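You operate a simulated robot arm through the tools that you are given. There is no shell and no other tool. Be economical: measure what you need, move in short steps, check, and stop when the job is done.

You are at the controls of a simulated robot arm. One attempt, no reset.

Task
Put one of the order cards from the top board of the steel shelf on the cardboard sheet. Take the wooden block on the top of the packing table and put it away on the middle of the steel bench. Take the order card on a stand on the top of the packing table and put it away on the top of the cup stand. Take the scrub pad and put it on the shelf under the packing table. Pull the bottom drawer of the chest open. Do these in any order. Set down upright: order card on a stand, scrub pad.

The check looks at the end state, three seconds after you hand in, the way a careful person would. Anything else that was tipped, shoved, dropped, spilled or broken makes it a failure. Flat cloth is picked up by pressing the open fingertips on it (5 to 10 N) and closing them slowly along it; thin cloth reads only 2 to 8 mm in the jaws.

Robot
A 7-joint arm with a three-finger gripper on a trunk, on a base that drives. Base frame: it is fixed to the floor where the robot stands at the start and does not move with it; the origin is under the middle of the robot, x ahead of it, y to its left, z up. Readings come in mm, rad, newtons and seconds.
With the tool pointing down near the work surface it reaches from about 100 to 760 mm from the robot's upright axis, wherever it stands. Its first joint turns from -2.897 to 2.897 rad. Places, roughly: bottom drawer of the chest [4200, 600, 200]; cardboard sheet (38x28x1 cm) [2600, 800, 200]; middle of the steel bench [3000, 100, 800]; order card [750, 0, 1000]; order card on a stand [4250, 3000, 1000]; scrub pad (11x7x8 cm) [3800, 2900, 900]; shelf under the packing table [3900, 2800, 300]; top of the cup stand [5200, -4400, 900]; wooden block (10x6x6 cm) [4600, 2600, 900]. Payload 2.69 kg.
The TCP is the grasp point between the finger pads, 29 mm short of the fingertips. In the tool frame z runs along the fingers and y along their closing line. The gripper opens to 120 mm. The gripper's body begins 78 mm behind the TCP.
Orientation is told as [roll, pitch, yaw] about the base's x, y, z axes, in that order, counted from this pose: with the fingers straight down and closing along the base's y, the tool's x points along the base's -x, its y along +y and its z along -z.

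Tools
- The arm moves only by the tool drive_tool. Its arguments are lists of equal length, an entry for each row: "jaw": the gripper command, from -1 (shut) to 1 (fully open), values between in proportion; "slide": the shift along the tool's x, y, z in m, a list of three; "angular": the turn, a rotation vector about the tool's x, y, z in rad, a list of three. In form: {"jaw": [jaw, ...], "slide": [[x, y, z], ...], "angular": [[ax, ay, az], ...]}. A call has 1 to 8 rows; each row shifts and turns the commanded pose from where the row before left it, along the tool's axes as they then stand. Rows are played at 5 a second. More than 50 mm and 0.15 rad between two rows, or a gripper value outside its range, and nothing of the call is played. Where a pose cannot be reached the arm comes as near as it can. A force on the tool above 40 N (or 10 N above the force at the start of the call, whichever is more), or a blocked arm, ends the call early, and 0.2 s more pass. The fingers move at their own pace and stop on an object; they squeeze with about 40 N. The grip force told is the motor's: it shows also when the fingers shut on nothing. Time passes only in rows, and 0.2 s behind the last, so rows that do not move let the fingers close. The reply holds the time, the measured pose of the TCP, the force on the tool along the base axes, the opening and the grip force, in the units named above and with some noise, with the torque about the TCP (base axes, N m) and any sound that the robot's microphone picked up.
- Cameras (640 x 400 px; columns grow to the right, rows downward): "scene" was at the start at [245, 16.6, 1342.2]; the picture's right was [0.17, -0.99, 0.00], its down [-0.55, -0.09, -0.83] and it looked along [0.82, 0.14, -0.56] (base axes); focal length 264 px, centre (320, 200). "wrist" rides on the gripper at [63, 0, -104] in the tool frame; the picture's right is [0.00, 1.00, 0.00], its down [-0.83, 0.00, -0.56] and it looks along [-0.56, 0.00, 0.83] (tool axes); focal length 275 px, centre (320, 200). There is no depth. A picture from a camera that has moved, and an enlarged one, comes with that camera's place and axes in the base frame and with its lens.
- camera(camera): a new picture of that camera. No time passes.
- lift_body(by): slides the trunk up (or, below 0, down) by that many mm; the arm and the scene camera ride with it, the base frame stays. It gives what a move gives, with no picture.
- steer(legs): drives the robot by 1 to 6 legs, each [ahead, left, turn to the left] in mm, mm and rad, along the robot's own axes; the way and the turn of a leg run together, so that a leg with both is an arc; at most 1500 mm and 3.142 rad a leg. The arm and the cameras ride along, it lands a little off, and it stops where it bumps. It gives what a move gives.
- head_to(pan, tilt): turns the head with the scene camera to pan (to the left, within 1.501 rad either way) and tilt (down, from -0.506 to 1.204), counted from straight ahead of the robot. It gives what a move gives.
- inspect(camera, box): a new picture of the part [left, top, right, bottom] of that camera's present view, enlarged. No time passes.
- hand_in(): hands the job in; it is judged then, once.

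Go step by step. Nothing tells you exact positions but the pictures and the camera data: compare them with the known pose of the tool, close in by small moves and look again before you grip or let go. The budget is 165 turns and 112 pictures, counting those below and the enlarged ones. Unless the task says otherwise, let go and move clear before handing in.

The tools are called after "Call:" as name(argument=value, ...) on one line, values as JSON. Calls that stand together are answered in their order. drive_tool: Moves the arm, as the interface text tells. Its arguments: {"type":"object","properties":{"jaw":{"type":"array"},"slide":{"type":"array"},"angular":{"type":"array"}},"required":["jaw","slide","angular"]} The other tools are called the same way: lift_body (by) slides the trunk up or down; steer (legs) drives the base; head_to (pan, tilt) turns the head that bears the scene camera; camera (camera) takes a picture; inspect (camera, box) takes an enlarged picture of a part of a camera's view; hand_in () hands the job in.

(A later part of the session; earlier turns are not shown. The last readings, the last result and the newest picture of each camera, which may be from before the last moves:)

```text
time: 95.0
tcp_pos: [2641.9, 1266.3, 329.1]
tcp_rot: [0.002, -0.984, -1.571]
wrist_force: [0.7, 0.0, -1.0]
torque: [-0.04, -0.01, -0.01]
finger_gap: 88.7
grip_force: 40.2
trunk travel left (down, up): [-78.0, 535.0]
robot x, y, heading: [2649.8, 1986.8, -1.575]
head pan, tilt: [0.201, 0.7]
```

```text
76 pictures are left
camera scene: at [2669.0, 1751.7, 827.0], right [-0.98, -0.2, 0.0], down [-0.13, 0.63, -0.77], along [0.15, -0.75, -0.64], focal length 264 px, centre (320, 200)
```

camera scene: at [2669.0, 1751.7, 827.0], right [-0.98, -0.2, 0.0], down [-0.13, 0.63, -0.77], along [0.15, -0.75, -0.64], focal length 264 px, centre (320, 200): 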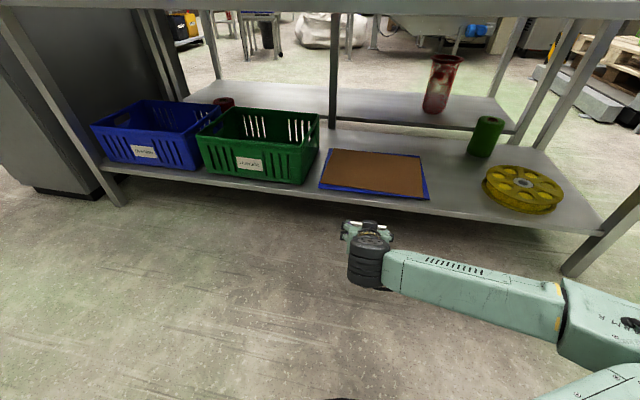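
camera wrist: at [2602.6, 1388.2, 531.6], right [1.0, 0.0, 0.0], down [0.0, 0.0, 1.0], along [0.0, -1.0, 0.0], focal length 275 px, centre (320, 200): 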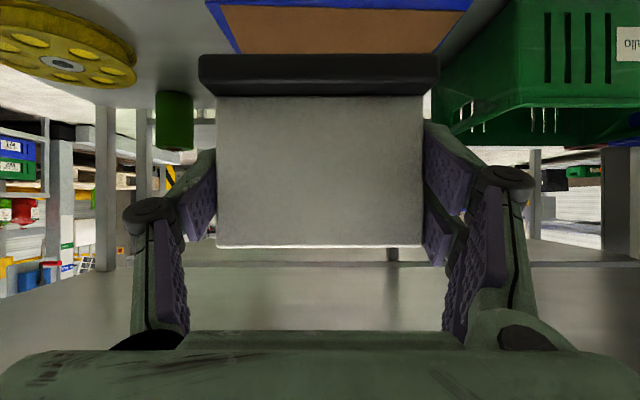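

All clear. I drive forward 380 mm, bringing the card over the sheet at z≈330.

Call:
steer(legs=[[380, 0, 0]])

Call:
camera(camera="wrist")

Call:
camera(camera="scene")

```text
time: 97.4
tcp_pos: [2650.3, 889.6, 328.6]
tcp_rot: [0.004, -0.983, -1.565]
wrist_force: [0.2, -0.6, -1.2]
torque: [0.05, 0.01, -0.02]
finger_gap: 88.5
grip_force: 39.6
trunk travel left (down, up): [-78.0, 535.0]
robot x, y, heading: [2651.3, 1608.2, -1.558]
head pan, tilt: [0.201, 0.7]
```

```text
75 pictures are left
camera wrist: at [2648.0, 1010.3, 334.4], right [1.0, 0.01, 0.0], down [0.0, 0.0, 1.0], along [0.01, -1.0, 0.0], focal length 275 px, centre (320, 200)
```

wrist: 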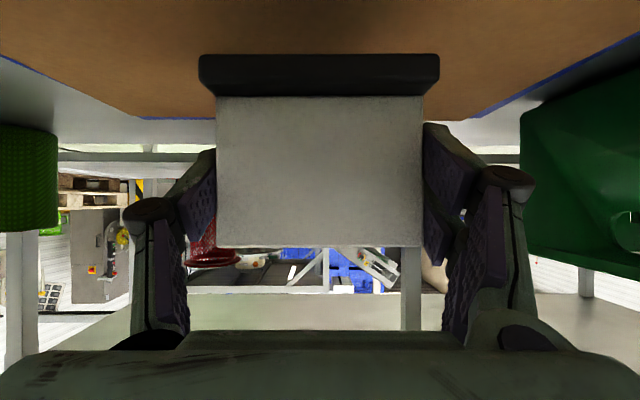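

```text
74 pictures are left
camera scene: at [2672.6, 1375.6, 827.0], right [-0.98, -0.21, 0.0], down [-0.14, 0.63, -0.77], along [0.16, -0.75, -0.64], focal length 264 px, centre (320, 200)
```

scene: 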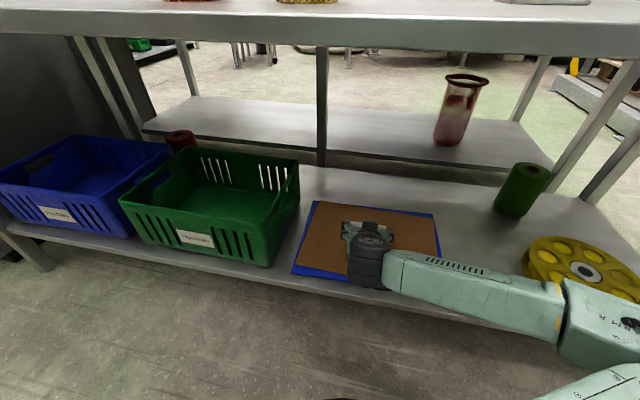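

The card is over the sheet. I move 40 mm further in and descend, watching the force.

Call:
drive_tool(jaw=[-1, -1, -1, -1, -1], slide=[[-0.0222, 0, 0.0333], [0.0166, 0, 0.0111], [0.0042, 0, 0.0028], [0.0042, 0, 0.0028], [0.0042, 0, 0.0028]], angular=[[0, 0, 0], [0, 0, 0], [0, 0, 0], [0, 0, 0], [0, 0, 0]])

Call:
drive_tool(jaw=[-1, -1, -1], slide=[[0.0042, 0, 0.0028], [0.0042, 0, 0.0028], [0.0042, 0, 0.0028]], angular=[[0, 0, 0], [0, 0, 0], [0, 0, 0]])

```text
time: 98.6
tcp_pos: [2652.2, 849.0, 295.1]
tcp_rot: [0.005, -0.985, -1.565]
wrist_force: [-0.9, 1.3, 8.2]
torque: [0.16, -0.4, 0.06]
finger_gap: 88.5
grip_force: 39.8
trunk travel left (down, up): [-78.0, 535.0]
robot x, y, heading: [2649.7, 1610.2, -1.558]
head pan, tilt: [0.201, 0.7]
```

```text
time: 99.4
tcp_pos: [2652.3, 847.8, 284.1]
tcp_rot: [0.01, -0.992, -1.564]
wrist_force: [1.0, 2.8, 37.7]
torque: [0.0, -0.66, -0.02]
finger_gap: 89.0
grip_force: 40.1
trunk travel left (down, up): [-78.0, 535.0]
robot x, y, heading: [2652.8, 1608.6, -1.564]
head pan, tilt: [0.201, 0.7]
```

Contact came at about TCP z 295 and I've pressed a bit far. I ease up and look before releasing.

Call:
drive_tool(jaw=[-1], slide=[[-0.0025, 0, -0.0017]], angular=[[0, 0, 0]])

Call:
camera(camera="wrist")

```text
time: 99.8
tcp_pos: [2650.5, 848.0, 285.6]
tcp_rot: [0.008, -0.988, -1.569]
wrist_force: [5.4, -7.2, 20.6]
torque: [-0.54, -0.65, -0.11]
finger_gap: 88.1
grip_force: 40.0
trunk travel left (down, up): [-78.0, 535.0]
robot x, y, heading: [2648.2, 1609.1, -1.559]
head pan, tilt: [0.201, 0.7]
```

```text
73 pictures are left
camera wrist: at [2648.8, 969.9, 288.8], right [1.0, 0.01, 0.0], down [0.0, 0.01, 1.0], along [0.01, -1.0, 0.01], focal length 275 px, centre (320, 200)
```

wrist: 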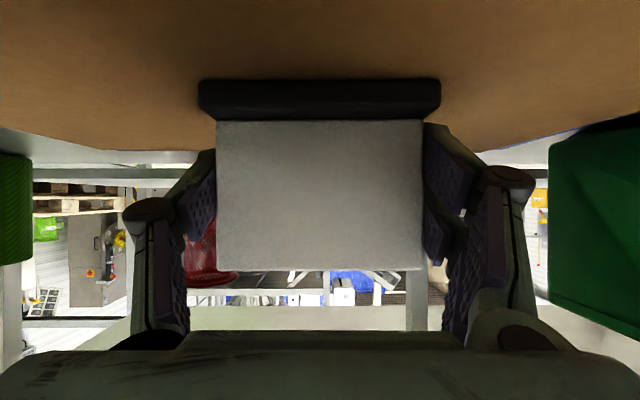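

The card stands square on the sheet. I ease up slightly, open, and withdraw straight back.

Call:
drive_tool(jaw=[-1, 0.4, 0.85, 0.85, 0.85], slide=[[-0.0015, 0, -0.001], [0, 0, 0], [0, 0, 0], [0, 0, 0], [0, 0, 0]], angular=[[0, 0, 0], [0, 0, 0], [0, 0, 0], [0, 0, 0], [0, 0, 0]])

Call:
drive_tool(jaw=[0.85, 0.85, 0.85, 0.85], slide=[[0.0222, 0, -0.0333], [0.0222, 0, -0.0333], [0.0222, 0, -0.0333], [0.0222, 0, -0.0333]], angular=[[0, 0, 0], [0, 0, 0], [0, 0, 0], [0, 0, 0]])

Call:
camera(camera="wrist")

```text
time: 101.0
tcp_pos: [2652.0, 850.0, 283.6]
tcp_rot: [0.002, -0.982, -1.563]
wrist_force: [0.4, -0.4, 0.2]
torque: [0.01, 0.03, -0.01]
finger_gap: 111.1
grip_force: 0.1
trunk travel left (down, up): [-78.0, 535.0]
robot x, y, heading: [2651.9, 1612.8, -1.558]
head pan, tilt: [0.201, 0.7]
```

```text
time: 102.2
tcp_pos: [2635.4, 926.1, 311.7]
tcp_rot: [-0.168, -1.007, -1.397]
wrist_force: [-0.1, 0.2, 0.3]
torque: [0.03, 0.04, 0.02]
finger_gap: 111.0
grip_force: 0.0
out of reach, approached as far as the arm can: row 2, 3, 4
trunk travel left (down, up): [-78.0, 535.0]
robot x, y, heading: [2650.2, 1610.4, -1.559]
head pan, tilt: [0.201, 0.7]
stopped in row 4: the arm was blocked; the commanded pose is now the measured one
```

```text
72 pictures are left
camera wrist: at [2631.3, 1046.2, 313.3], right [0.99, 0.04, -0.09], down [0.09, 0.03, 1.0], along [0.04, -1.0, 0.03], focal length 275 px, centre (320, 200)
```

wrist: 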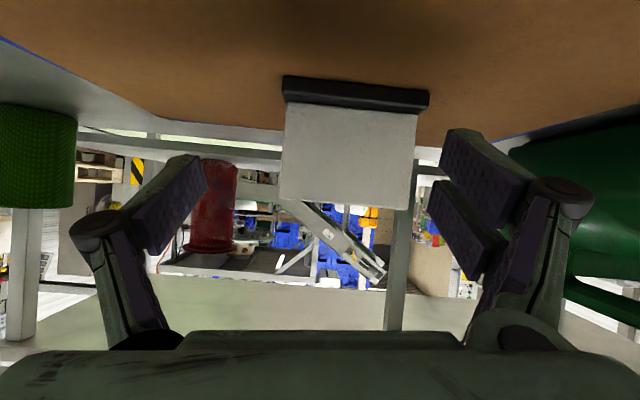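

The card stands on the sheet and the fingers are clear. I back the base out of the bench, then check.

Call:
steer(legs=[[-450, 0, 0]])

Call:
head_to(pan=0.0, tilt=0.5)

Call:
camera(camera="scene")

```text
time: 104.9
tcp_pos: [2628.6, 1379.3, 309.9]
tcp_rot: [-0.168, -1.004, -1.398]
wrist_force: [0.1, -0.7, 0.4]
torque: [-0.02, 0.0, -0.03]
finger_gap: 111.1
grip_force: 0.1
trunk travel left (down, up): [-78.0, 535.0]
robot x, y, heading: [2649.0, 2064.6, -1.564]
head pan, tilt: [0.201, 0.7]
```

```text
time: 105.6
tcp_pos: [2625.0, 1379.7, 309.8]
tcp_rot: [-0.201, -1.003, -1.37]
wrist_force: [-0.3, 0.8, 0.2]
torque: [-0.02, 0.01, 0.02]
finger_gap: 111.0
grip_force: 0.1
trunk travel left (down, up): [-78.0, 535.0]
robot x, y, heading: [2645.6, 2064.7, -1.561]
head pan, tilt: [0.0, 0.499]
```

```text
71 pictures are left
camera scene: at [2654.8, 1825.9, 850.5], right [-1.0, -0.01, 0.01], down [-0.01, 0.47, -0.88], along [0.0, -0.88, -0.47], focal length 264 px, centre (320, 200)
```

scene: 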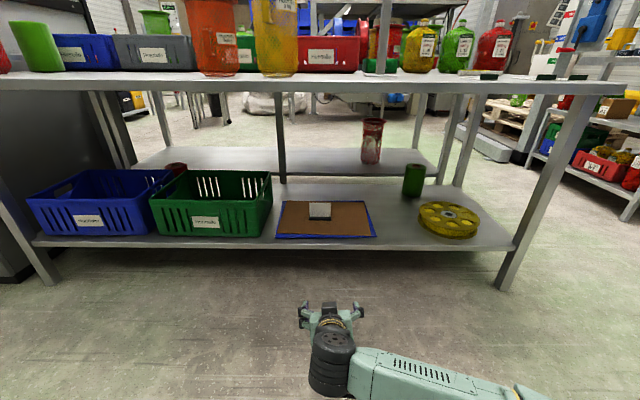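

First item done: the card stands on the cardboard sheet. Now I raise the trunk and bring the hand back to a vertical carrying pose.

Call:
lift_body(by=400)

Call:
drive_tool(jaw=[0.85, 0.85, 0.85, 0.85, 0.85, 0.85, 0.85], slide=[[-0.03, 0, -0.03], [-0.03, 0, -0.03], [-0.03, 0, -0.03], [-0.03, 0, -0.03], [-0.03, 0, -0.03], [-0.03, 0, 0], [0, 0, 0]], angular=[[0, 0.1, 0], [0, 0.14, 0], [0, 0.14, 0], [0, 0.14, 0], [0, 0.14, 0], [0, 0.14, 0], [0, 0.14, 0]])

```text
time: 109.5
tcp_pos: [2629.0, 1380.3, 691.6]
tcp_rot: [-0.15, -0.993, -1.417]
wrist_force: [-0.1, -0.7, 0.4]
torque: [-0.01, -0.01, 0.02]
finger_gap: 111.1
grip_force: 0.1
trunk travel left (down, up): [-478.0, 135.0]
robot x, y, heading: [2647.5, 2058.2, -1.563]
head pan, tilt: [0.0, 0.499]
```

```text
time: 111.1
tcp_pos: [2647.7, 1338.0, 909.5]
tcp_rot: [-0.082, -0.054, -1.536]
wrist_force: [-0.1, -0.5, 0.5]
torque: [0.02, -0.01, -0.01]
finger_gap: 111.2
grip_force: 0.0
out of reach, approached as far as the arm can: row 1
trunk travel left (down, up): [-478.0, 135.0]
robot x, y, heading: [2644.1, 2063.4, -1.565]
head pan, tilt: [0.0, 0.499]
```

Call:
drive_tool(jaw=[1, 1, 1, 1, 1, 1], slide=[[0, 0, 0], [0.045, 0, -0.02], [0.045, 0, -0.02], [0.045, 0, -0.02], [0.045, 0, -0.02], [0.045, 0, -0.02]], angular=[[-0.082, 0.054, 0.029], [0, 0, 0], [0, 0, 0], [0, 0, 0], [0, 0, 0], [0, 0, 0]])

Call:
lift_body(by=110)

Call:
head_to(pan=1.2, tilt=0.25)

Call:
camera(camera="scene")

```text
time: 112.5
tcp_pos: [2642.6, 1563.2, 1009.6]
tcp_rot: [-0.001, -0.004, -1.568]
wrist_force: [-0.6, 0.6, 0.4]
torque: [0.04, 0.0, -0.01]
finger_gap: 119.9
grip_force: 0.0
trunk travel left (down, up): [-478.0, 135.0]
robot x, y, heading: [2648.7, 2066.9, -1.561]
head pan, tilt: [0.0, 0.499]
```

```text
time: 113.9
tcp_pos: [2643.9, 1561.8, 1119.8]
tcp_rot: [0.001, -0.005, -1.567]
wrist_force: [0.8, 0.9, -0.3]
torque: [0.0, 0.02, -0.03]
finger_gap: 120.0
grip_force: 0.0
trunk travel left (down, up): [-588.0, 25.0]
robot x, y, heading: [2647.2, 2061.9, -1.566]
head pan, tilt: [0.0, 0.499]
```

```text
time: 115.3
tcp_pos: [2645.4, 1563.1, 1119.6]
tcp_rot: [0.003, -0.006, -1.567]
wrist_force: [-0.6, -0.3, -0.3]
torque: [0.02, -0.01, -0.03]
finger_gap: 120.1
grip_force: 0.0
trunk travel left (down, up): [-588.0, 25.0]
robot x, y, heading: [2650.7, 2067.4, -1.563]
head pan, tilt: [1.201, 0.25]
```

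```text
70 pictures are left
camera scene: at [2737.5, 1877.7, 1374.4], right [-0.36, -0.93, 0.0], down [-0.23, 0.09, -0.97], along [0.91, -0.35, -0.25], focal length 264 px, centre (320, 200)
```

scene: 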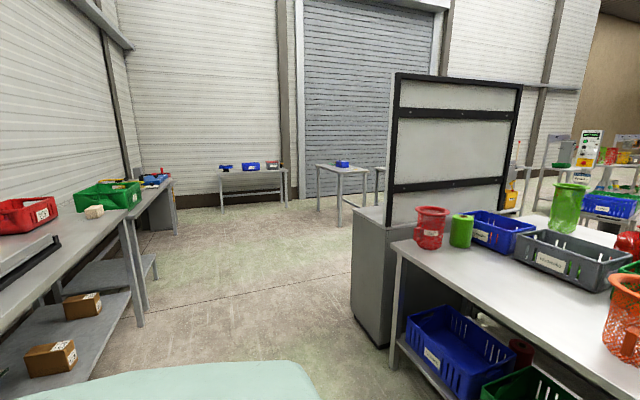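

The packing table is the first wall table (block near its far end), and the grey chest stands across the aisle. I'll move along the aisle to x≈4150 and turn to face the packing table.

Call:
steer(legs=[[250, 1450, 0], [0, 0, 1.57], [0, 0, 1.56]])

Call:
head_to(pan=0.0, tilt=0.5)

Call:
camera(camera="scene")

Call:
camera(camera="wrist")

```text
time: 134.3
tcp_pos: [4104.4, 2329.3, 1120.6]
tcp_rot: [-0.001, -0.006, 1.537]
wrist_force: [0.2, 0.2, 0.4]
torque: [0.01, 0.01, 0.0]
finger_gap: 120.0
grip_force: 0.0
trunk travel left (down, up): [-588.0, 25.0]
robot x, y, heading: [4077.8, 1826.8, 1.542]
head pan, tilt: [1.201, 0.25]
```

```text
time: 135.7
tcp_pos: [4102.3, 2329.5, 1120.5]
tcp_rot: [0.001, -0.005, 1.537]
wrist_force: [-0.4, 0.7, 0.2]
torque: [0.0, 0.02, 0.02]
finger_gap: 119.7
grip_force: 0.1
trunk travel left (down, up): [-588.0, 25.0]
robot x, y, heading: [4078.7, 1829.8, 1.539]
head pan, tilt: [0.0, 0.499]
```

```text
69 pictures are left
camera scene: at [4089.8, 2075.2, 1351.3], right [1.0, -0.03, 0.0], down [-0.01, -0.48, -0.88], along [0.03, 0.88, -0.48], focal length 264 px, centre (320, 200)
```

scene: 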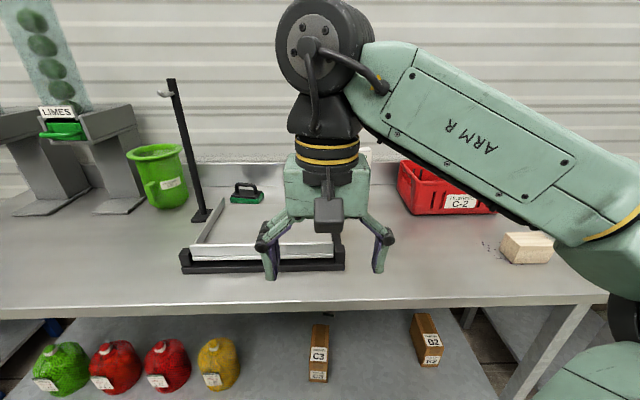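

```text
68 pictures are left
camera wrist: at [4100.6, 2264.9, 1223.7], right [-1.0, 0.03, 0.0], down [0.03, 0.83, 0.56], along [0.02, 0.56, -0.83], focal length 275 px, centre (320, 200)
```

wrist: 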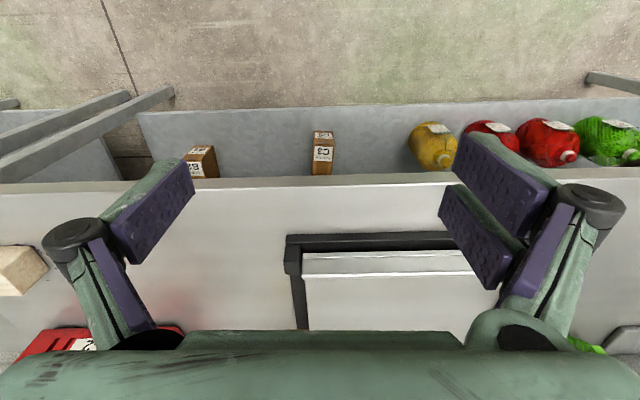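

The block is at the right on the packing table (~x 4650, y 2630); the scrub pad (black/green) is behind the scale. I shift right to bring the block in front and look again.

Call:
steer(legs=[[0, -500, 0.03]])

Call:
camera(camera="wrist")

Call:
head_to(pan=0.4, tilt=0.45)

Call:
camera(camera="scene")

```text
time: 140.2
tcp_pos: [4596.9, 2321.6, 1120.1]
tcp_rot: [0.002, -0.007, 1.566]
wrist_force: [-0.3, 0.9, -0.2]
torque: [0.0, 0.0, 0.0]
finger_gap: 120.1
grip_force: 0.0
trunk travel left (down, up): [-588.0, 25.0]
robot x, y, heading: [4588.6, 1817.7, 1.572]
head pan, tilt: [0.0, 0.499]
```

```text
67 pictures are left
camera wrist: at [4596.9, 2256.8, 1223.7], right [-1.0, 0.0, 0.0], down [0.0, 0.83, 0.56], along [0.0, 0.56, -0.83], focal length 275 px, centre (320, 200)
```

wrist: 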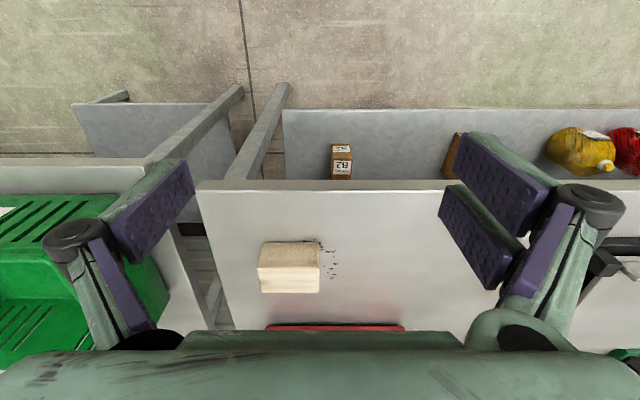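

```text
time: 141.0
tcp_pos: [4598.0, 2321.7, 1118.8]
tcp_rot: [0.0, -0.005, 1.564]
wrist_force: [-0.3, 0.7, 0.5]
torque: [-0.04, 0.0, -0.03]
finger_gap: 119.9
grip_force: 0.0
trunk travel left (down, up): [-588.0, 25.0]
robot x, y, heading: [4591.4, 1815.1, 1.569]
head pan, tilt: [0.4, 0.45]
```

```text
66 pictures are left
camera scene: at [4556.2, 2060.6, 1355.7], right [0.92, 0.39, 0.0], down [0.17, -0.4, -0.9], along [-0.35, 0.83, -0.44], focal length 264 px, centre (320, 200)
```

scene: 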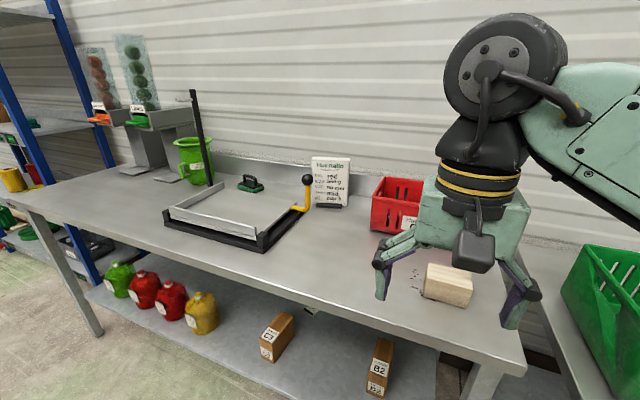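

The order card on its stand, scrub pad (on the sealer pan) and block are located. Block top is about z 876, centre (4655, 2668). I drive up 150 mm and bring the hand above the block.

Call:
steer(legs=[[150, -57, 0]])

Call:
drive_tool(jaw=[1, 1, 1, 1], slide=[[-0.04, 0, 0.03], [-0.04, 0, 0.03], [-0.04, 0, 0.03], [-0.04, 0, 0.03]], angular=[[0, 0, 0], [0, 0, 0], [0, 0, 0], [0, 0, 0]])

Call:
camera(camera="wrist")

```text
time: 142.5
tcp_pos: [4655.3, 2471.6, 1119.6]
tcp_rot: [0.001, -0.004, 1.564]
wrist_force: [0.0, 1.0, -0.1]
torque: [-0.04, -0.01, -0.02]
finger_gap: 120.3
grip_force: 0.0
trunk travel left (down, up): [-588.0, 25.0]
robot x, y, heading: [4647.2, 1969.8, 1.572]
head pan, tilt: [0.4, 0.45]
```

```text
time: 143.5
tcp_pos: [4656.2, 2634.0, 999.6]
tcp_rot: [0.001, -0.004, 1.566]
wrist_force: [0.0, 0.6, -0.1]
torque: [-0.02, -0.02, 0.02]
finger_gap: 119.9
grip_force: 0.1
trunk travel left (down, up): [-588.0, 25.0]
robot x, y, heading: [4648.2, 1970.3, 1.568]
head pan, tilt: [0.4, 0.45]
```

```text
65 pictures are left
camera wrist: at [4655.0, 2569.0, 1103.6], right [-1.0, 0.0, 0.0], down [0.0, 0.83, 0.56], along [0.0, 0.56, -0.83], focal length 275 px, centre (320, 200)
```

wrist: 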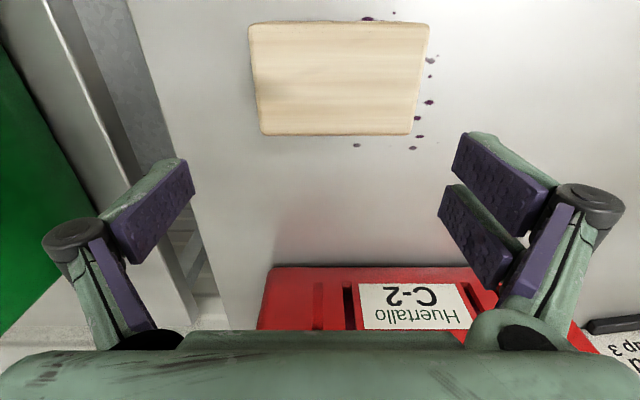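

Block top is higher than I thought: z≈925, centre ≈(4644, 2604). I correct sideways and descend partway.

Call:
drive_tool(jaw=[1, 1], slide=[[0.03, 0.012, 0.0], [0, 0, 0.035]], angular=[[0, 0, 0], [0, 0, 0]])

Call:
camera(camera="wrist")

```text
time: 144.1
tcp_pos: [4644.6, 2603.6, 966.9]
tcp_rot: [0.001, -0.007, 1.563]
wrist_force: [-0.6, 0.0, 0.6]
torque: [0.0, -0.02, -0.01]
finger_gap: 119.8
grip_force: 0.1
trunk travel left (down, up): [-588.0, 25.0]
robot x, y, heading: [4646.5, 1971.1, 1.575]
head pan, tilt: [0.4, 0.45]
```

```text
64 pictures are left
camera wrist: at [4642.9, 2539.5, 1070.3], right [-1.0, 0.0, 0.0], down [0.0, 0.83, 0.56], along [0.0, 0.56, -0.83], focal length 275 px, centre (320, 200)
```

wrist: 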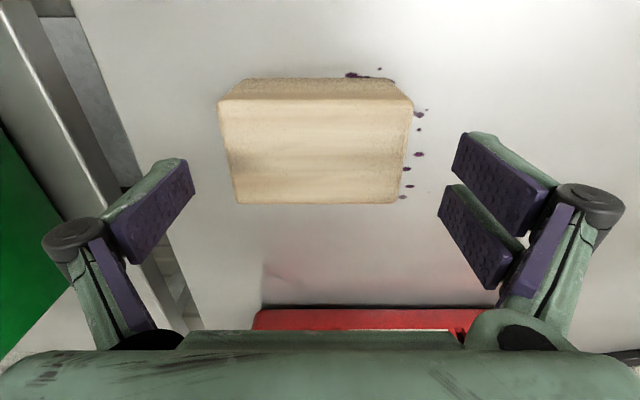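

Well aligned. I descend to z≈905 and close.

Call:
drive_tool(jaw=[1, 1, 1, -1, -1, -1], slide=[[0, 0, 0.031], [0, 0, 0.031], [0, 0, 0], [0, 0, 0], [0, 0, 0], [0, 0, 0]], angular=[[0, 0, 0], [0, 0, 0], [0, 0, 0], [0, 0, 0], [0, 0, 0], [0, 0, 0]])

Call:
drive_tool(jaw=[-1, -1, -1, -1, -1], slide=[[0, 0, -0.04], [0, 0, -0.045], [0, 0, -0.045], [0.045, 0, -0.02], [0.045, 0, -0.02]], angular=[[0, 0, 0], [0, 0, 0], [0, 0, 0], [0, 0, 0], [0, 0, 0]])

Call:
camera(camera="wrist")

```text
time: 145.5
tcp_pos: [4644.3, 2604.9, 904.5]
tcp_rot: [0.001, -0.006, 1.564]
wrist_force: [0.6, -0.3, 0.6]
torque: [0.01, -0.15, 0.02]
finger_gap: 95.0
grip_force: 28.7
trunk travel left (down, up): [-588.0, 25.0]
robot x, y, heading: [4646.6, 1972.1, 1.564]
head pan, tilt: [0.4, 0.45]
```

```text
time: 146.7
tcp_pos: [4645.3, 2509.9, 1074.1]
tcp_rot: [0.0, -0.004, 1.566]
wrist_force: [0.4, -0.2, -1.4]
torque: [0.04, 0.0, 0.01]
finger_gap: 94.5
grip_force: 40.1
trunk travel left (down, up): [-588.0, 25.0]
robot x, y, heading: [4643.0, 1966.2, 1.564]
head pan, tilt: [0.4, 0.45]
```

```text
63 pictures are left
camera wrist: at [4643.6, 2446.2, 1177.7], right [-1.0, 0.0, 0.0], down [0.0, 0.83, 0.56], along [0.0, 0.56, -0.83], focal length 275 px, centre (320, 200)
```

wrist: 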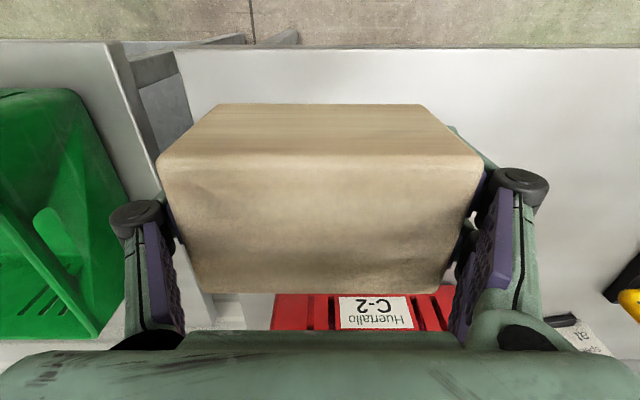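

The block is held. I back off, turn to face south, and look for the way to the steel bench.

Call:
steer(legs=[[-220, 0, 0], [0, 0, -1.57], [0, 0, -1.57]])

Call:
head_to(pan=-0.6, tilt=0.3)

Call:
camera(camera="scene")

Call:
head_to(pan=0.4, tilt=0.3)

Call:
camera(camera="scene")

```text
time: 156.2
tcp_pos: [4664.8, 1203.5, 1073.7]
tcp_rot: [-0.001, -0.004, -1.549]
wrist_force: [-0.3, 0.0, -2.0]
torque: [0.02, -0.03, 0.01]
finger_gap: 94.5
grip_force: 39.6
trunk travel left (down, up): [-588.0, 25.0]
robot x, y, heading: [4645.1, 1745.6, -1.547]
head pan, tilt: [0.4, 0.45]
```

```text
time: 157.4
tcp_pos: [4664.7, 1203.1, 1072.8]
tcp_rot: [0.0, -0.006, -1.548]
wrist_force: [0.4, -0.2, -2.1]
torque: [0.01, 0.01, 0.02]
finger_gap: 94.6
grip_force: 39.9
trunk travel left (down, up): [-588.0, 25.0]
robot x, y, heading: [4647.8, 1747.1, -1.546]
head pan, tilt: [-0.6, 0.3]
```

```text
62 pictures are left
camera scene: at [4601.6, 1513.2, 1369.6], right [-0.84, 0.54, 0.0], down [0.16, 0.25, -0.96], along [-0.52, -0.8, -0.3], focal length 264 px, centre (320, 200)
```

scene: 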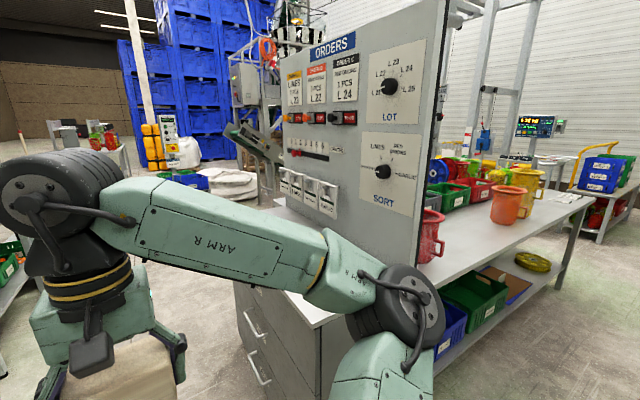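

```text
time: 158.7
tcp_pos: [4665.4, 1203.2, 1074.4]
tcp_rot: [0.001, -0.005, -1.55]
wrist_force: [0.5, 0.7, -1.2]
torque: [0.0, 0.01, 0.0]
finger_gap: 94.4
grip_force: 40.1
trunk travel left (down, up): [-588.0, 25.0]
robot x, y, heading: [4644.6, 1745.5, -1.545]
head pan, tilt: [0.4, 0.3]
```

```text
61 pictures are left
camera scene: at [4690.7, 1506.5, 1369.6], right [-0.91, -0.41, 0.0], down [-0.12, 0.27, -0.96], along [0.39, -0.87, -0.3], focal length 264 px, centre (320, 200)
```

scene: 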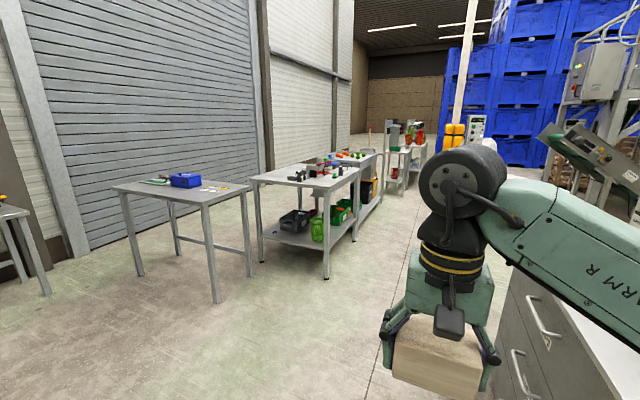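

The chest's drawers face +x, and there's an open passage at x≈4900 going south. I drive there and look at the drawers and the bench's far side.

Call:
steer(legs=[[1300, 300, -0.02]])

Call:
head_to(pan=-1.4, tilt=0.5)

Call:
camera(camera="scene")

Call:
head_to(pan=-0.5, tilt=0.3)

Call:
camera(camera="scene")

```text
time: 165.4
tcp_pos: [4943.9, -106.4, 1072.6]
tcp_rot: [0.0, -0.006, -1.594]
wrist_force: [0.2, 0.3, -0.9]
torque: [0.04, 0.0, 0.0]
finger_gap: 94.5
grip_force: 40.1
trunk travel left (down, up): [-588.0, 25.0]
robot x, y, heading: [4948.9, 436.6, -1.59]
head pan, tilt: [0.4, 0.3]
```

```text
time: 167.2
tcp_pos: [4943.3, -105.8, 1073.7]
tcp_rot: [-0.002, -0.006, -1.593]
wrist_force: [0.0, -0.5, -1.6]
torque: [0.0, 0.0, -0.02]
finger_gap: 94.7
grip_force: 40.0
trunk travel left (down, up): [-588.0, 25.0]
robot x, y, heading: [4952.8, 436.4, -1.589]
head pan, tilt: [-1.4, 0.499]
```

```text
60 pictures are left
camera scene: at [4859.1, 268.8, 1351.2], right [-0.15, 0.99, 0.0], down [0.47, 0.07, -0.88], along [-0.87, -0.13, -0.48], focal length 264 px, centre (320, 200)
```

scene: 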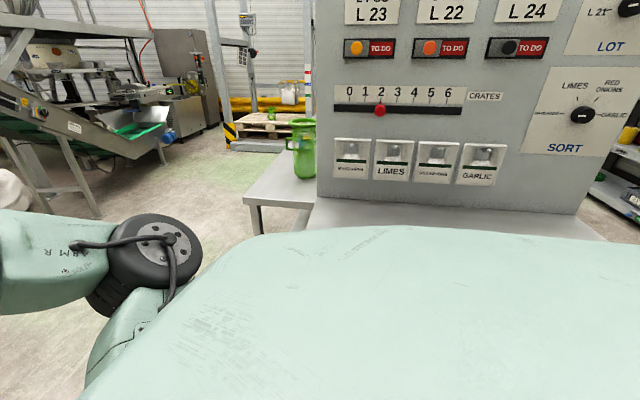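

```text
time: 168.4
tcp_pos: [4944.9, -104.3, 1073.2]
tcp_rot: [-0.001, -0.004, -1.593]
wrist_force: [0.5, -0.5, -1.8]
torque: [0.0, 0.01, 0.02]
finger_gap: 94.6
grip_force: 40.0
trunk travel left (down, up): [-588.0, 25.0]
robot x, y, heading: [4950.9, 437.8, -1.587]
head pan, tilt: [-0.499, 0.3]
```

```text
59 pictures are left
camera scene: at [4902.6, 201.5, 1369.6], right [-0.87, 0.5, 0.0], down [0.15, 0.26, -0.96], along [-0.47, -0.83, -0.3], focal length 264 px, centre (320, 200)
```

scene: 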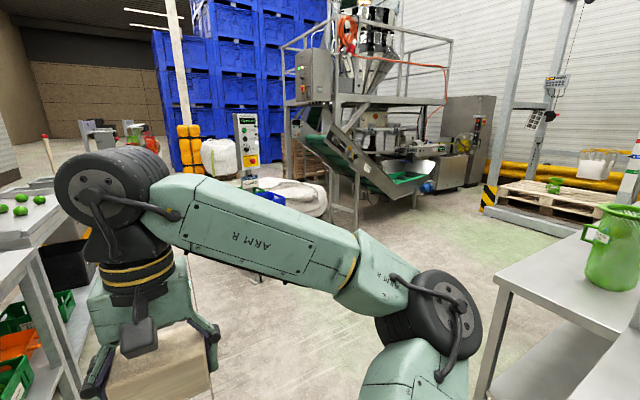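

The steel bench's near corner is around (4050, -150) and the floor south of it is free. I drive round to its south side, then turn to face it.

Call:
steer(legs=[[1350, 0, 0.0], [0, -1480, 0], [0, 0, -1.57], [0, 0, -1.55]])

Call:
head_to(pan=0.4, tilt=0.4)

Call:
camera(camera="scene")

Call:
camera(camera="wrist")

```text
time: 194.3
tcp_pos: [3423.9, -353.6, 1074.0]
tcp_rot: [0.0, -0.005, 1.586]
wrist_force: [-0.2, -0.4, -1.1]
torque: [0.06, 0.02, 0.01]
finger_gap: 94.9
grip_force: 40.1
trunk travel left (down, up): [-588.0, 25.0]
robot x, y, heading: [3442.3, -898.5, 1.59]
head pan, tilt: [-0.499, 0.3]
```

```text
time: 195.5
tcp_pos: [3424.2, -353.0, 1073.3]
tcp_rot: [0.0, -0.005, 1.583]
wrist_force: [-0.4, 0.7, -1.5]
torque: [0.03, 0.03, 0.04]
finger_gap: 94.5
grip_force: 39.8
trunk travel left (down, up): [-588.0, 25.0]
robot x, y, heading: [3435.8, -898.0, 1.597]
head pan, tilt: [0.4, 0.4]
```

```text
58 pictures are left
camera scene: at [3399.9, -653.7, 1360.4], right [0.91, 0.41, 0.0], down [0.16, -0.36, -0.92], along [-0.37, 0.84, -0.39], focal length 264 px, centre (320, 200)
```

scene: 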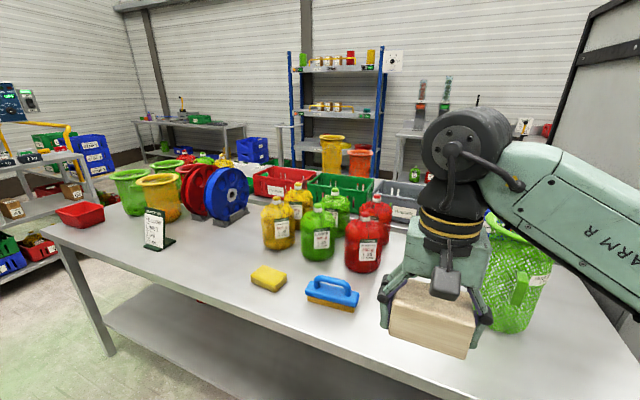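

```text
57 pictures are left
camera wrist: at [3424.9, -417.8, 1177.2], right [-1.0, -0.02, 0.0], down [-0.02, 0.83, 0.56], along [-0.01, 0.56, -0.83], focal length 275 px, centre (320, 200)
```

wrist: 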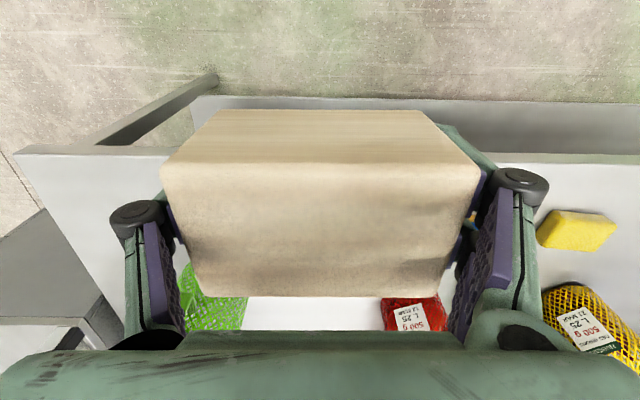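

The bench spans x≈2100–3900, y≈-280–480; near its middle, there's a free patch left of the yellow bottle and sponge. I shift left for a closer look from above.

Call:
steer(legs=[[0, 570, -0.02]])

Call:
head_to(pan=-0.1, tilt=0.6)

Call:
camera(camera="scene")

Call:
camera(camera="wrist")

```text
time: 200.5
tcp_pos: [2855.6, -358.2, 1073.6]
tcp_rot: [0.0, -0.006, 1.567]
wrist_force: [0.5, 0.2, -1.7]
torque: [0.0, 0.01, 0.03]
finger_gap: 94.5
grip_force: 39.4
trunk travel left (down, up): [-588.0, 25.0]
robot x, y, heading: [2863.0, -906.0, 1.573]
head pan, tilt: [0.4, 0.4]
```

```text
time: 201.4
tcp_pos: [2856.0, -359.5, 1073.7]
tcp_rot: [0.0, -0.006, 1.569]
wrist_force: [-0.6, -1.2, -0.7]
torque: [0.03, 0.0, 0.01]
finger_gap: 94.5
grip_force: 39.7
trunk travel left (down, up): [-588.0, 25.0]
robot x, y, heading: [2861.6, -902.3, 1.569]
head pan, tilt: [-0.099, 0.6]
```

```text
56 pictures are left
camera scene: at [2871.2, -656.3, 1342.2], right [1.0, -0.1, 0.0], down [-0.05, -0.56, -0.83], along [0.08, 0.82, -0.56], focal length 264 px, centre (320, 200)
```

scene: 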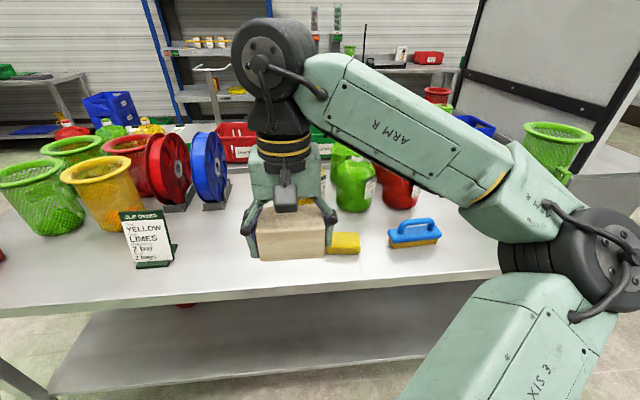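

```text
55 pictures are left
camera wrist: at [2855.4, -423.6, 1177.2], right [-1.0, 0.0, 0.0], down [0.0, 0.83, 0.56], along [0.0, 0.56, -0.83], focal length 275 px, centre (320, 200)
```

wrist: 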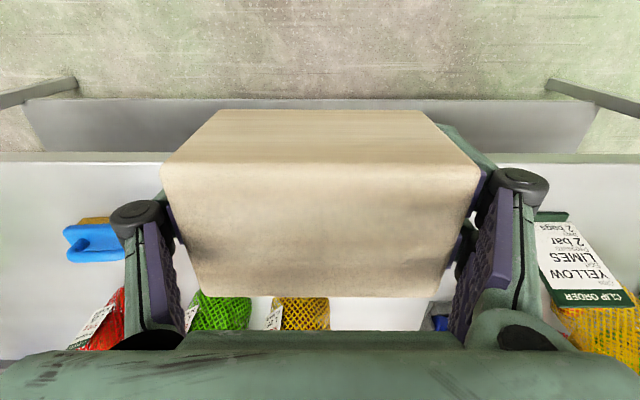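

There's a free spot in front of the yellow bottle and left of the sponge, near (2865, -75). I drive closer and lower the block toward it.

Call:
steer(legs=[[170, 0, 0]])

Call:
drive_tool(jaw=[-1, -1, -1, -1], slide=[[-0.036, -0.003, 0.02], [-0.036, -0.003, 0.02], [-0.036, -0.003, 0.02], [0, 0, 0.03]], angular=[[0, 0, 0], [0, 0, 0], [0, 0, 0], [0, 0, 0]])

Call:
camera(camera="wrist")

Call:
camera(camera="scene")

```text
time: 202.9
tcp_pos: [2853.4, -187.7, 1073.4]
tcp_rot: [0.0, -0.006, 1.572]
wrist_force: [-0.1, 0.7, -1.6]
torque: [-0.04, -0.01, -0.01]
finger_gap: 94.5
grip_force: 39.7
trunk travel left (down, up): [-588.0, 25.0]
robot x, y, heading: [2862.7, -729.7, 1.572]
head pan, tilt: [-0.099, 0.6]
```

```text
time: 203.9
tcp_pos: [2860.7, -77.3, 984.3]
tcp_rot: [0.001, -0.005, 1.572]
wrist_force: [0.1, 0.7, -1.1]
torque: [0.01, -0.01, 0.0]
finger_gap: 94.7
grip_force: 39.6
trunk travel left (down, up): [-588.0, 25.0]
robot x, y, heading: [2858.9, -731.2, 1.57]
head pan, tilt: [-0.099, 0.6]
```

```text
54 pictures are left
camera wrist: at [2860.4, -142.9, 1087.4], right [-1.0, -0.01, 0.0], down [-0.01, 0.83, 0.56], along [0.0, 0.56, -0.83], focal length 275 px, centre (320, 200)
```

wrist: 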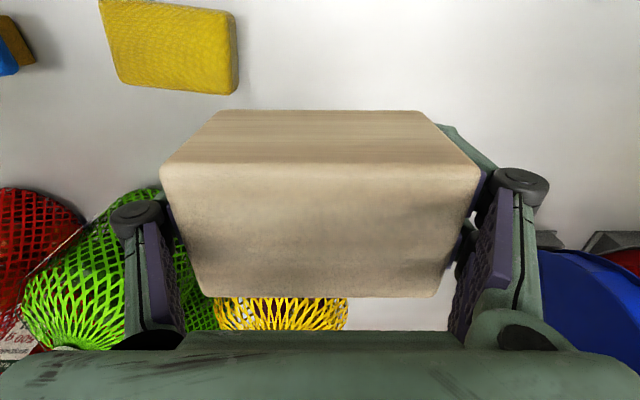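

```text
53 pictures are left
camera scene: at [2869.9, -485.2, 1342.1], right [1.0, -0.09, 0.0], down [-0.05, -0.56, -0.82], along [0.08, 0.82, -0.57], focal length 264 px, centre (320, 200)
```

scene: 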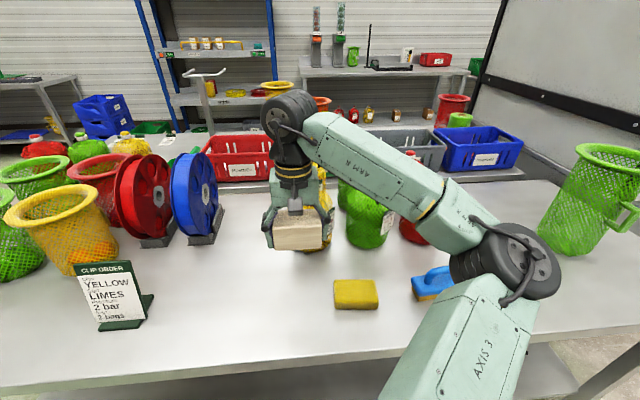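

There's more room than thought; the bottle front is near y 70. I shift to (2885, -20) and descend gently.

Call:
drive_tool(jaw=[-1, -1, -1, -1], slide=[[-0.029, -0.012, 0], [-0.028, -0.012, 0], [0, 0, 0.03], [0, 0, 0.028]], angular=[[0, 0, 0], [0, 0, 0], [0, 0, 0], [0, 0, 0]])

Call:
camera(camera="wrist")

```text
time: 204.9
tcp_pos: [2884.8, -23.0, 927.5]
tcp_rot: [0.0, -0.006, 1.573]
wrist_force: [0.4, 0.5, -1.0]
torque: [-0.01, 0.02, 0.01]
finger_gap: 94.4
grip_force: 40.0
trunk travel left (down, up): [-588.0, 25.0]
robot x, y, heading: [2862.1, -732.1, 1.58]
head pan, tilt: [-0.099, 0.6]
```

```text
52 pictures are left
camera wrist: at [2884.5, -87.1, 1030.9], right [-1.0, -0.01, 0.0], down [0.0, 0.83, 0.56], along [0.0, 0.56, -0.83], focal length 275 px, centre (320, 200)
```

wrist: 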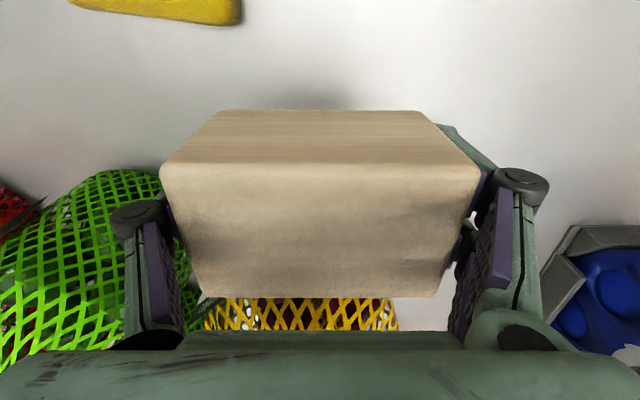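

Call:
drive_tool(jaw=[-1, -1, -1, -1], slide=[[0, 0, 0.006], [0, 0, 0.006], [0, 0, 0.005], [0, 0, 0.004]], angular=[[0, 0, 0], [0, 0, 0], [0, 0, 0], [0, 0, 0]])

```text
time: 205.9
tcp_pos: [2885.1, -24.2, 905.2]
tcp_rot: [0.001, -0.005, 1.573]
wrist_force: [0.3, 0.6, -1.4]
torque: [0.01, -0.01, -0.02]
finger_gap: 94.4
grip_force: 40.3
trunk travel left (down, up): [-588.0, 25.0]
robot x, y, heading: [2862.9, -730.2, 1.574]
head pan, tilt: [-0.099, 0.6]
```

No contact yet; I continue down in small steps.

Call:
drive_tool(jaw=[-1, -1, -1, -1], slide=[[0, 0, 0.004], [0, 0, 0.004], [0, 0, 0.003], [0, 0, 0.003]], angular=[[0, 0, 0], [0, 0, 0], [0, 0, 0], [0, 0, 0]])

Call:
camera(camera="wrist")

```text
time: 206.9
tcp_pos: [2885.8, -22.1, 890.9]
tcp_rot: [0.0, -0.006, 1.573]
wrist_force: [0.0, -0.3, -1.2]
torque: [-0.02, -0.03, 0.02]
finger_gap: 94.5
grip_force: 40.4
trunk travel left (down, up): [-588.0, 25.0]
robot x, y, heading: [2861.9, -728.7, 1.58]
head pan, tilt: [-0.099, 0.6]
```

```text
51 pictures are left
camera wrist: at [2885.7, -86.4, 994.6], right [-1.0, -0.01, 0.0], down [-0.01, 0.83, 0.56], along [0.0, 0.56, -0.83], focal length 275 px, centre (320, 200)
```

wrist: 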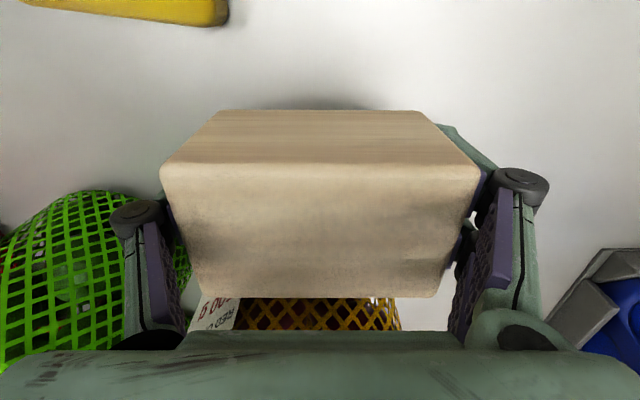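

Call:
drive_tool(jaw=[-1, -1, -1, -1], slide=[[0, 0, 0.003], [0, 0, 0.003], [0, 0, 0.003], [0, 0, 0.003]], angular=[[0, 0, 0], [0, 0, 0], [0, 0, 0], [0, 0, 0]])

Call:
drive_tool(jaw=[-1, -1, -1], slide=[[0, 0, 0.003], [0, 0, 0.003], [0, 0, 0.003]], angular=[[0, 0, 0], [0, 0, 0], [0, 0, 0]])

```text
time: 207.9
tcp_pos: [2885.2, -21.9, 880.2]
tcp_rot: [0.002, -0.006, 1.571]
wrist_force: [0.1, 0.2, -2.3]
torque: [-0.03, 0.0, 0.03]
finger_gap: 94.4
grip_force: 39.8
trunk travel left (down, up): [-588.0, 25.0]
robot x, y, heading: [2861.1, -733.0, 1.58]
head pan, tilt: [-0.099, 0.6]
```

```text
time: 208.7
tcp_pos: [2886.3, -21.4, 871.7]
tcp_rot: [0.001, -0.006, 1.573]
wrist_force: [-0.1, -0.3, -1.3]
torque: [-0.01, -0.05, 0.04]
finger_gap: 94.6
grip_force: 39.9
trunk travel left (down, up): [-588.0, 25.0]
robot x, y, heading: [2862.1, -731.3, 1.572]
head pan, tilt: [-0.099, 0.6]
```

Call:
drive_tool(jaw=[-1, -1, -1, -1], slide=[[0, 0, 0.003], [0, 0, 0.003], [0, 0, 0.003], [0, 0, 0.003]], angular=[[0, 0, 0], [0, 0, 0], [0, 0, 0], [0, 0, 0]])

Call:
camera(camera="wrist")

```text
time: 209.7
tcp_pos: [2884.8, -21.9, 858.0]
tcp_rot: [0.0, -0.005, 1.573]
wrist_force: [1.4, -0.2, -1.7]
torque: [-0.01, 0.02, 0.03]
finger_gap: 94.4
grip_force: 39.7
trunk travel left (down, up): [-588.0, 25.0]
robot x, y, heading: [2860.3, -731.3, 1.578]
head pan, tilt: [-0.099, 0.6]
```

```text
50 pictures are left
camera wrist: at [2885.9, -85.9, 961.8], right [-1.0, -0.01, 0.0], down [-0.01, 0.83, 0.56], along [0.0, 0.56, -0.83], focal length 275 px, centre (320, 200)
```

wrist: 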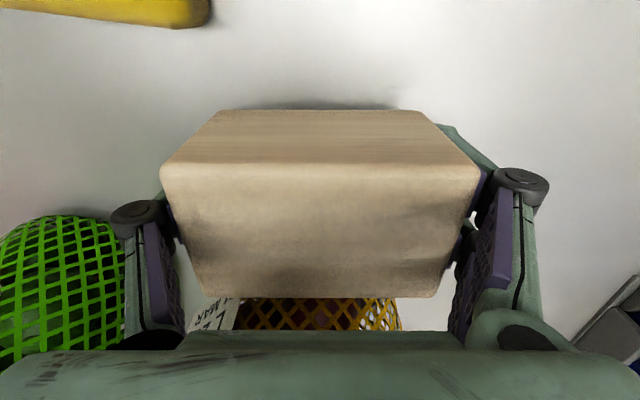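

Call:
drive_tool(jaw=[-1, -1, -1], slide=[[0, 0, 0.003], [0, 0, 0.003], [0, 0, 0.003]], angular=[[0, 0, 0], [0, 0, 0], [0, 0, 0]])

Call:
drive_tool(jaw=[-1, -1, -1], slide=[[0, 0, 0.002], [0, 0, 0.002], [0, 0, 0.002]], angular=[[0, 0, 0], [0, 0, 0], [0, 0, 0]])

```text
time: 210.5
tcp_pos: [2886.5, -23.5, 849.6]
tcp_rot: [-0.001, -0.005, 1.572]
wrist_force: [-0.6, -0.3, -1.6]
torque: [0.01, 0.0, -0.01]
finger_gap: 94.3
grip_force: 39.6
trunk travel left (down, up): [-588.0, 25.0]
robot x, y, heading: [2858.4, -727.3, 1.576]
head pan, tilt: [-0.099, 0.6]
```

```text
time: 211.3
tcp_pos: [2885.4, -21.6, 843.1]
tcp_rot: [0.001, -0.006, 1.573]
wrist_force: [1.1, 0.4, -2.4]
torque: [-0.01, 0.02, 0.01]
finger_gap: 94.5
grip_force: 40.1
trunk travel left (down, up): [-588.0, 25.0]
robot x, y, heading: [2860.8, -729.7, 1.577]
head pan, tilt: [-0.099, 0.6]
```

The bench surface works out near z≈785, so about 15–20 mm remain.

Call:
drive_tool(jaw=[-1, -1, -1], slide=[[0, 0, 0.003], [0, 0, 0.003], [0, 0, 0.003]], angular=[[0, 0, 0], [0, 0, 0], [0, 0, 0]])

Call:
drive_tool(jaw=[-1, -1, -1], slide=[[0, 0, 0.002], [0, 0, 0.002], [0, 0, 0.002]], angular=[[0, 0, 0], [0, 0, 0], [0, 0, 0]])

```text
time: 212.1
tcp_pos: [2885.1, -22.8, 834.1]
tcp_rot: [-0.001, -0.006, 1.573]
wrist_force: [0.0, -0.3, -1.0]
torque: [0.0, 0.0, -0.02]
finger_gap: 94.5
grip_force: 40.8
trunk travel left (down, up): [-588.0, 25.0]
robot x, y, heading: [2857.2, -732.4, 1.575]
head pan, tilt: [-0.099, 0.6]
```

```text
time: 212.9
tcp_pos: [2884.9, -22.5, 827.8]
tcp_rot: [0.0, -0.004, 1.572]
wrist_force: [-0.2, -0.5, -2.8]
torque: [-0.04, -0.01, -0.02]
finger_gap: 94.9
grip_force: 40.0
trunk travel left (down, up): [-588.0, 25.0]
robot x, y, heading: [2860.1, -729.5, 1.576]
head pan, tilt: [-0.099, 0.6]
```

Call:
camera(camera="wrist")

Call:
drive_tool(jaw=[-1, -1, -1], slide=[[0, 0, 0.002], [0, 0, 0.002], [0, 0, 0.002]], angular=[[0, 0, 0], [0, 0, 0], [0, 0, 0]])

Call:
drive_tool(jaw=[-1, -1, -1], slide=[[0, 0, 0.002], [0, 0, 0.002], [0, 0, 0.002]], angular=[[0, 0, 0], [0, 0, 0], [0, 0, 0]])

```text
49 pictures are left
camera wrist: at [2885.5, -86.3, 931.6], right [-1.0, -0.01, 0.0], down [-0.01, 0.83, 0.56], along [0.0, 0.56, -0.83], focal length 275 px, centre (320, 200)
```

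wrist: 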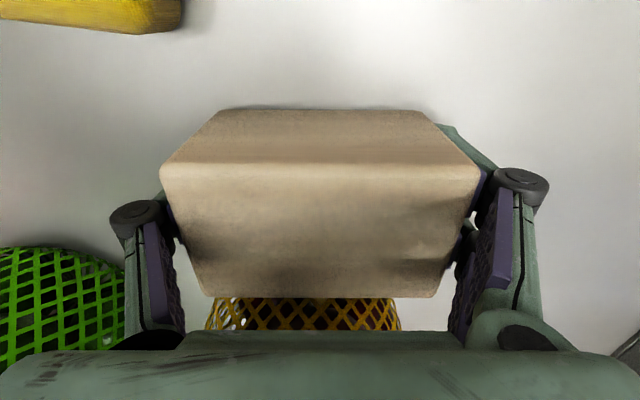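

```text
time: 213.7
tcp_pos: [2885.5, -22.0, 824.0]
tcp_rot: [0.0, -0.01, 1.572]
wrist_force: [-0.3, 1.8, 18.2]
torque: [-0.51, -0.71, 0.04]
finger_gap: 94.5
grip_force: 39.9
trunk travel left (down, up): [-588.0, 25.0]
robot x, y, heading: [2860.8, -732.0, 1.572]
head pan, tilt: [-0.099, 0.6]
```

```text
time: 214.5
tcp_pos: [2885.1, -21.9, 820.7]
tcp_rot: [0.0, -0.009, 1.572]
wrist_force: [0.5, 1.1, 36.1]
torque: [-0.3, -0.1, 0.02]
finger_gap: 94.6
grip_force: 39.4
trunk travel left (down, up): [-588.0, 25.0]
robot x, y, heading: [2861.6, -724.4, 1.576]
head pan, tilt: [-0.099, 0.6]
```

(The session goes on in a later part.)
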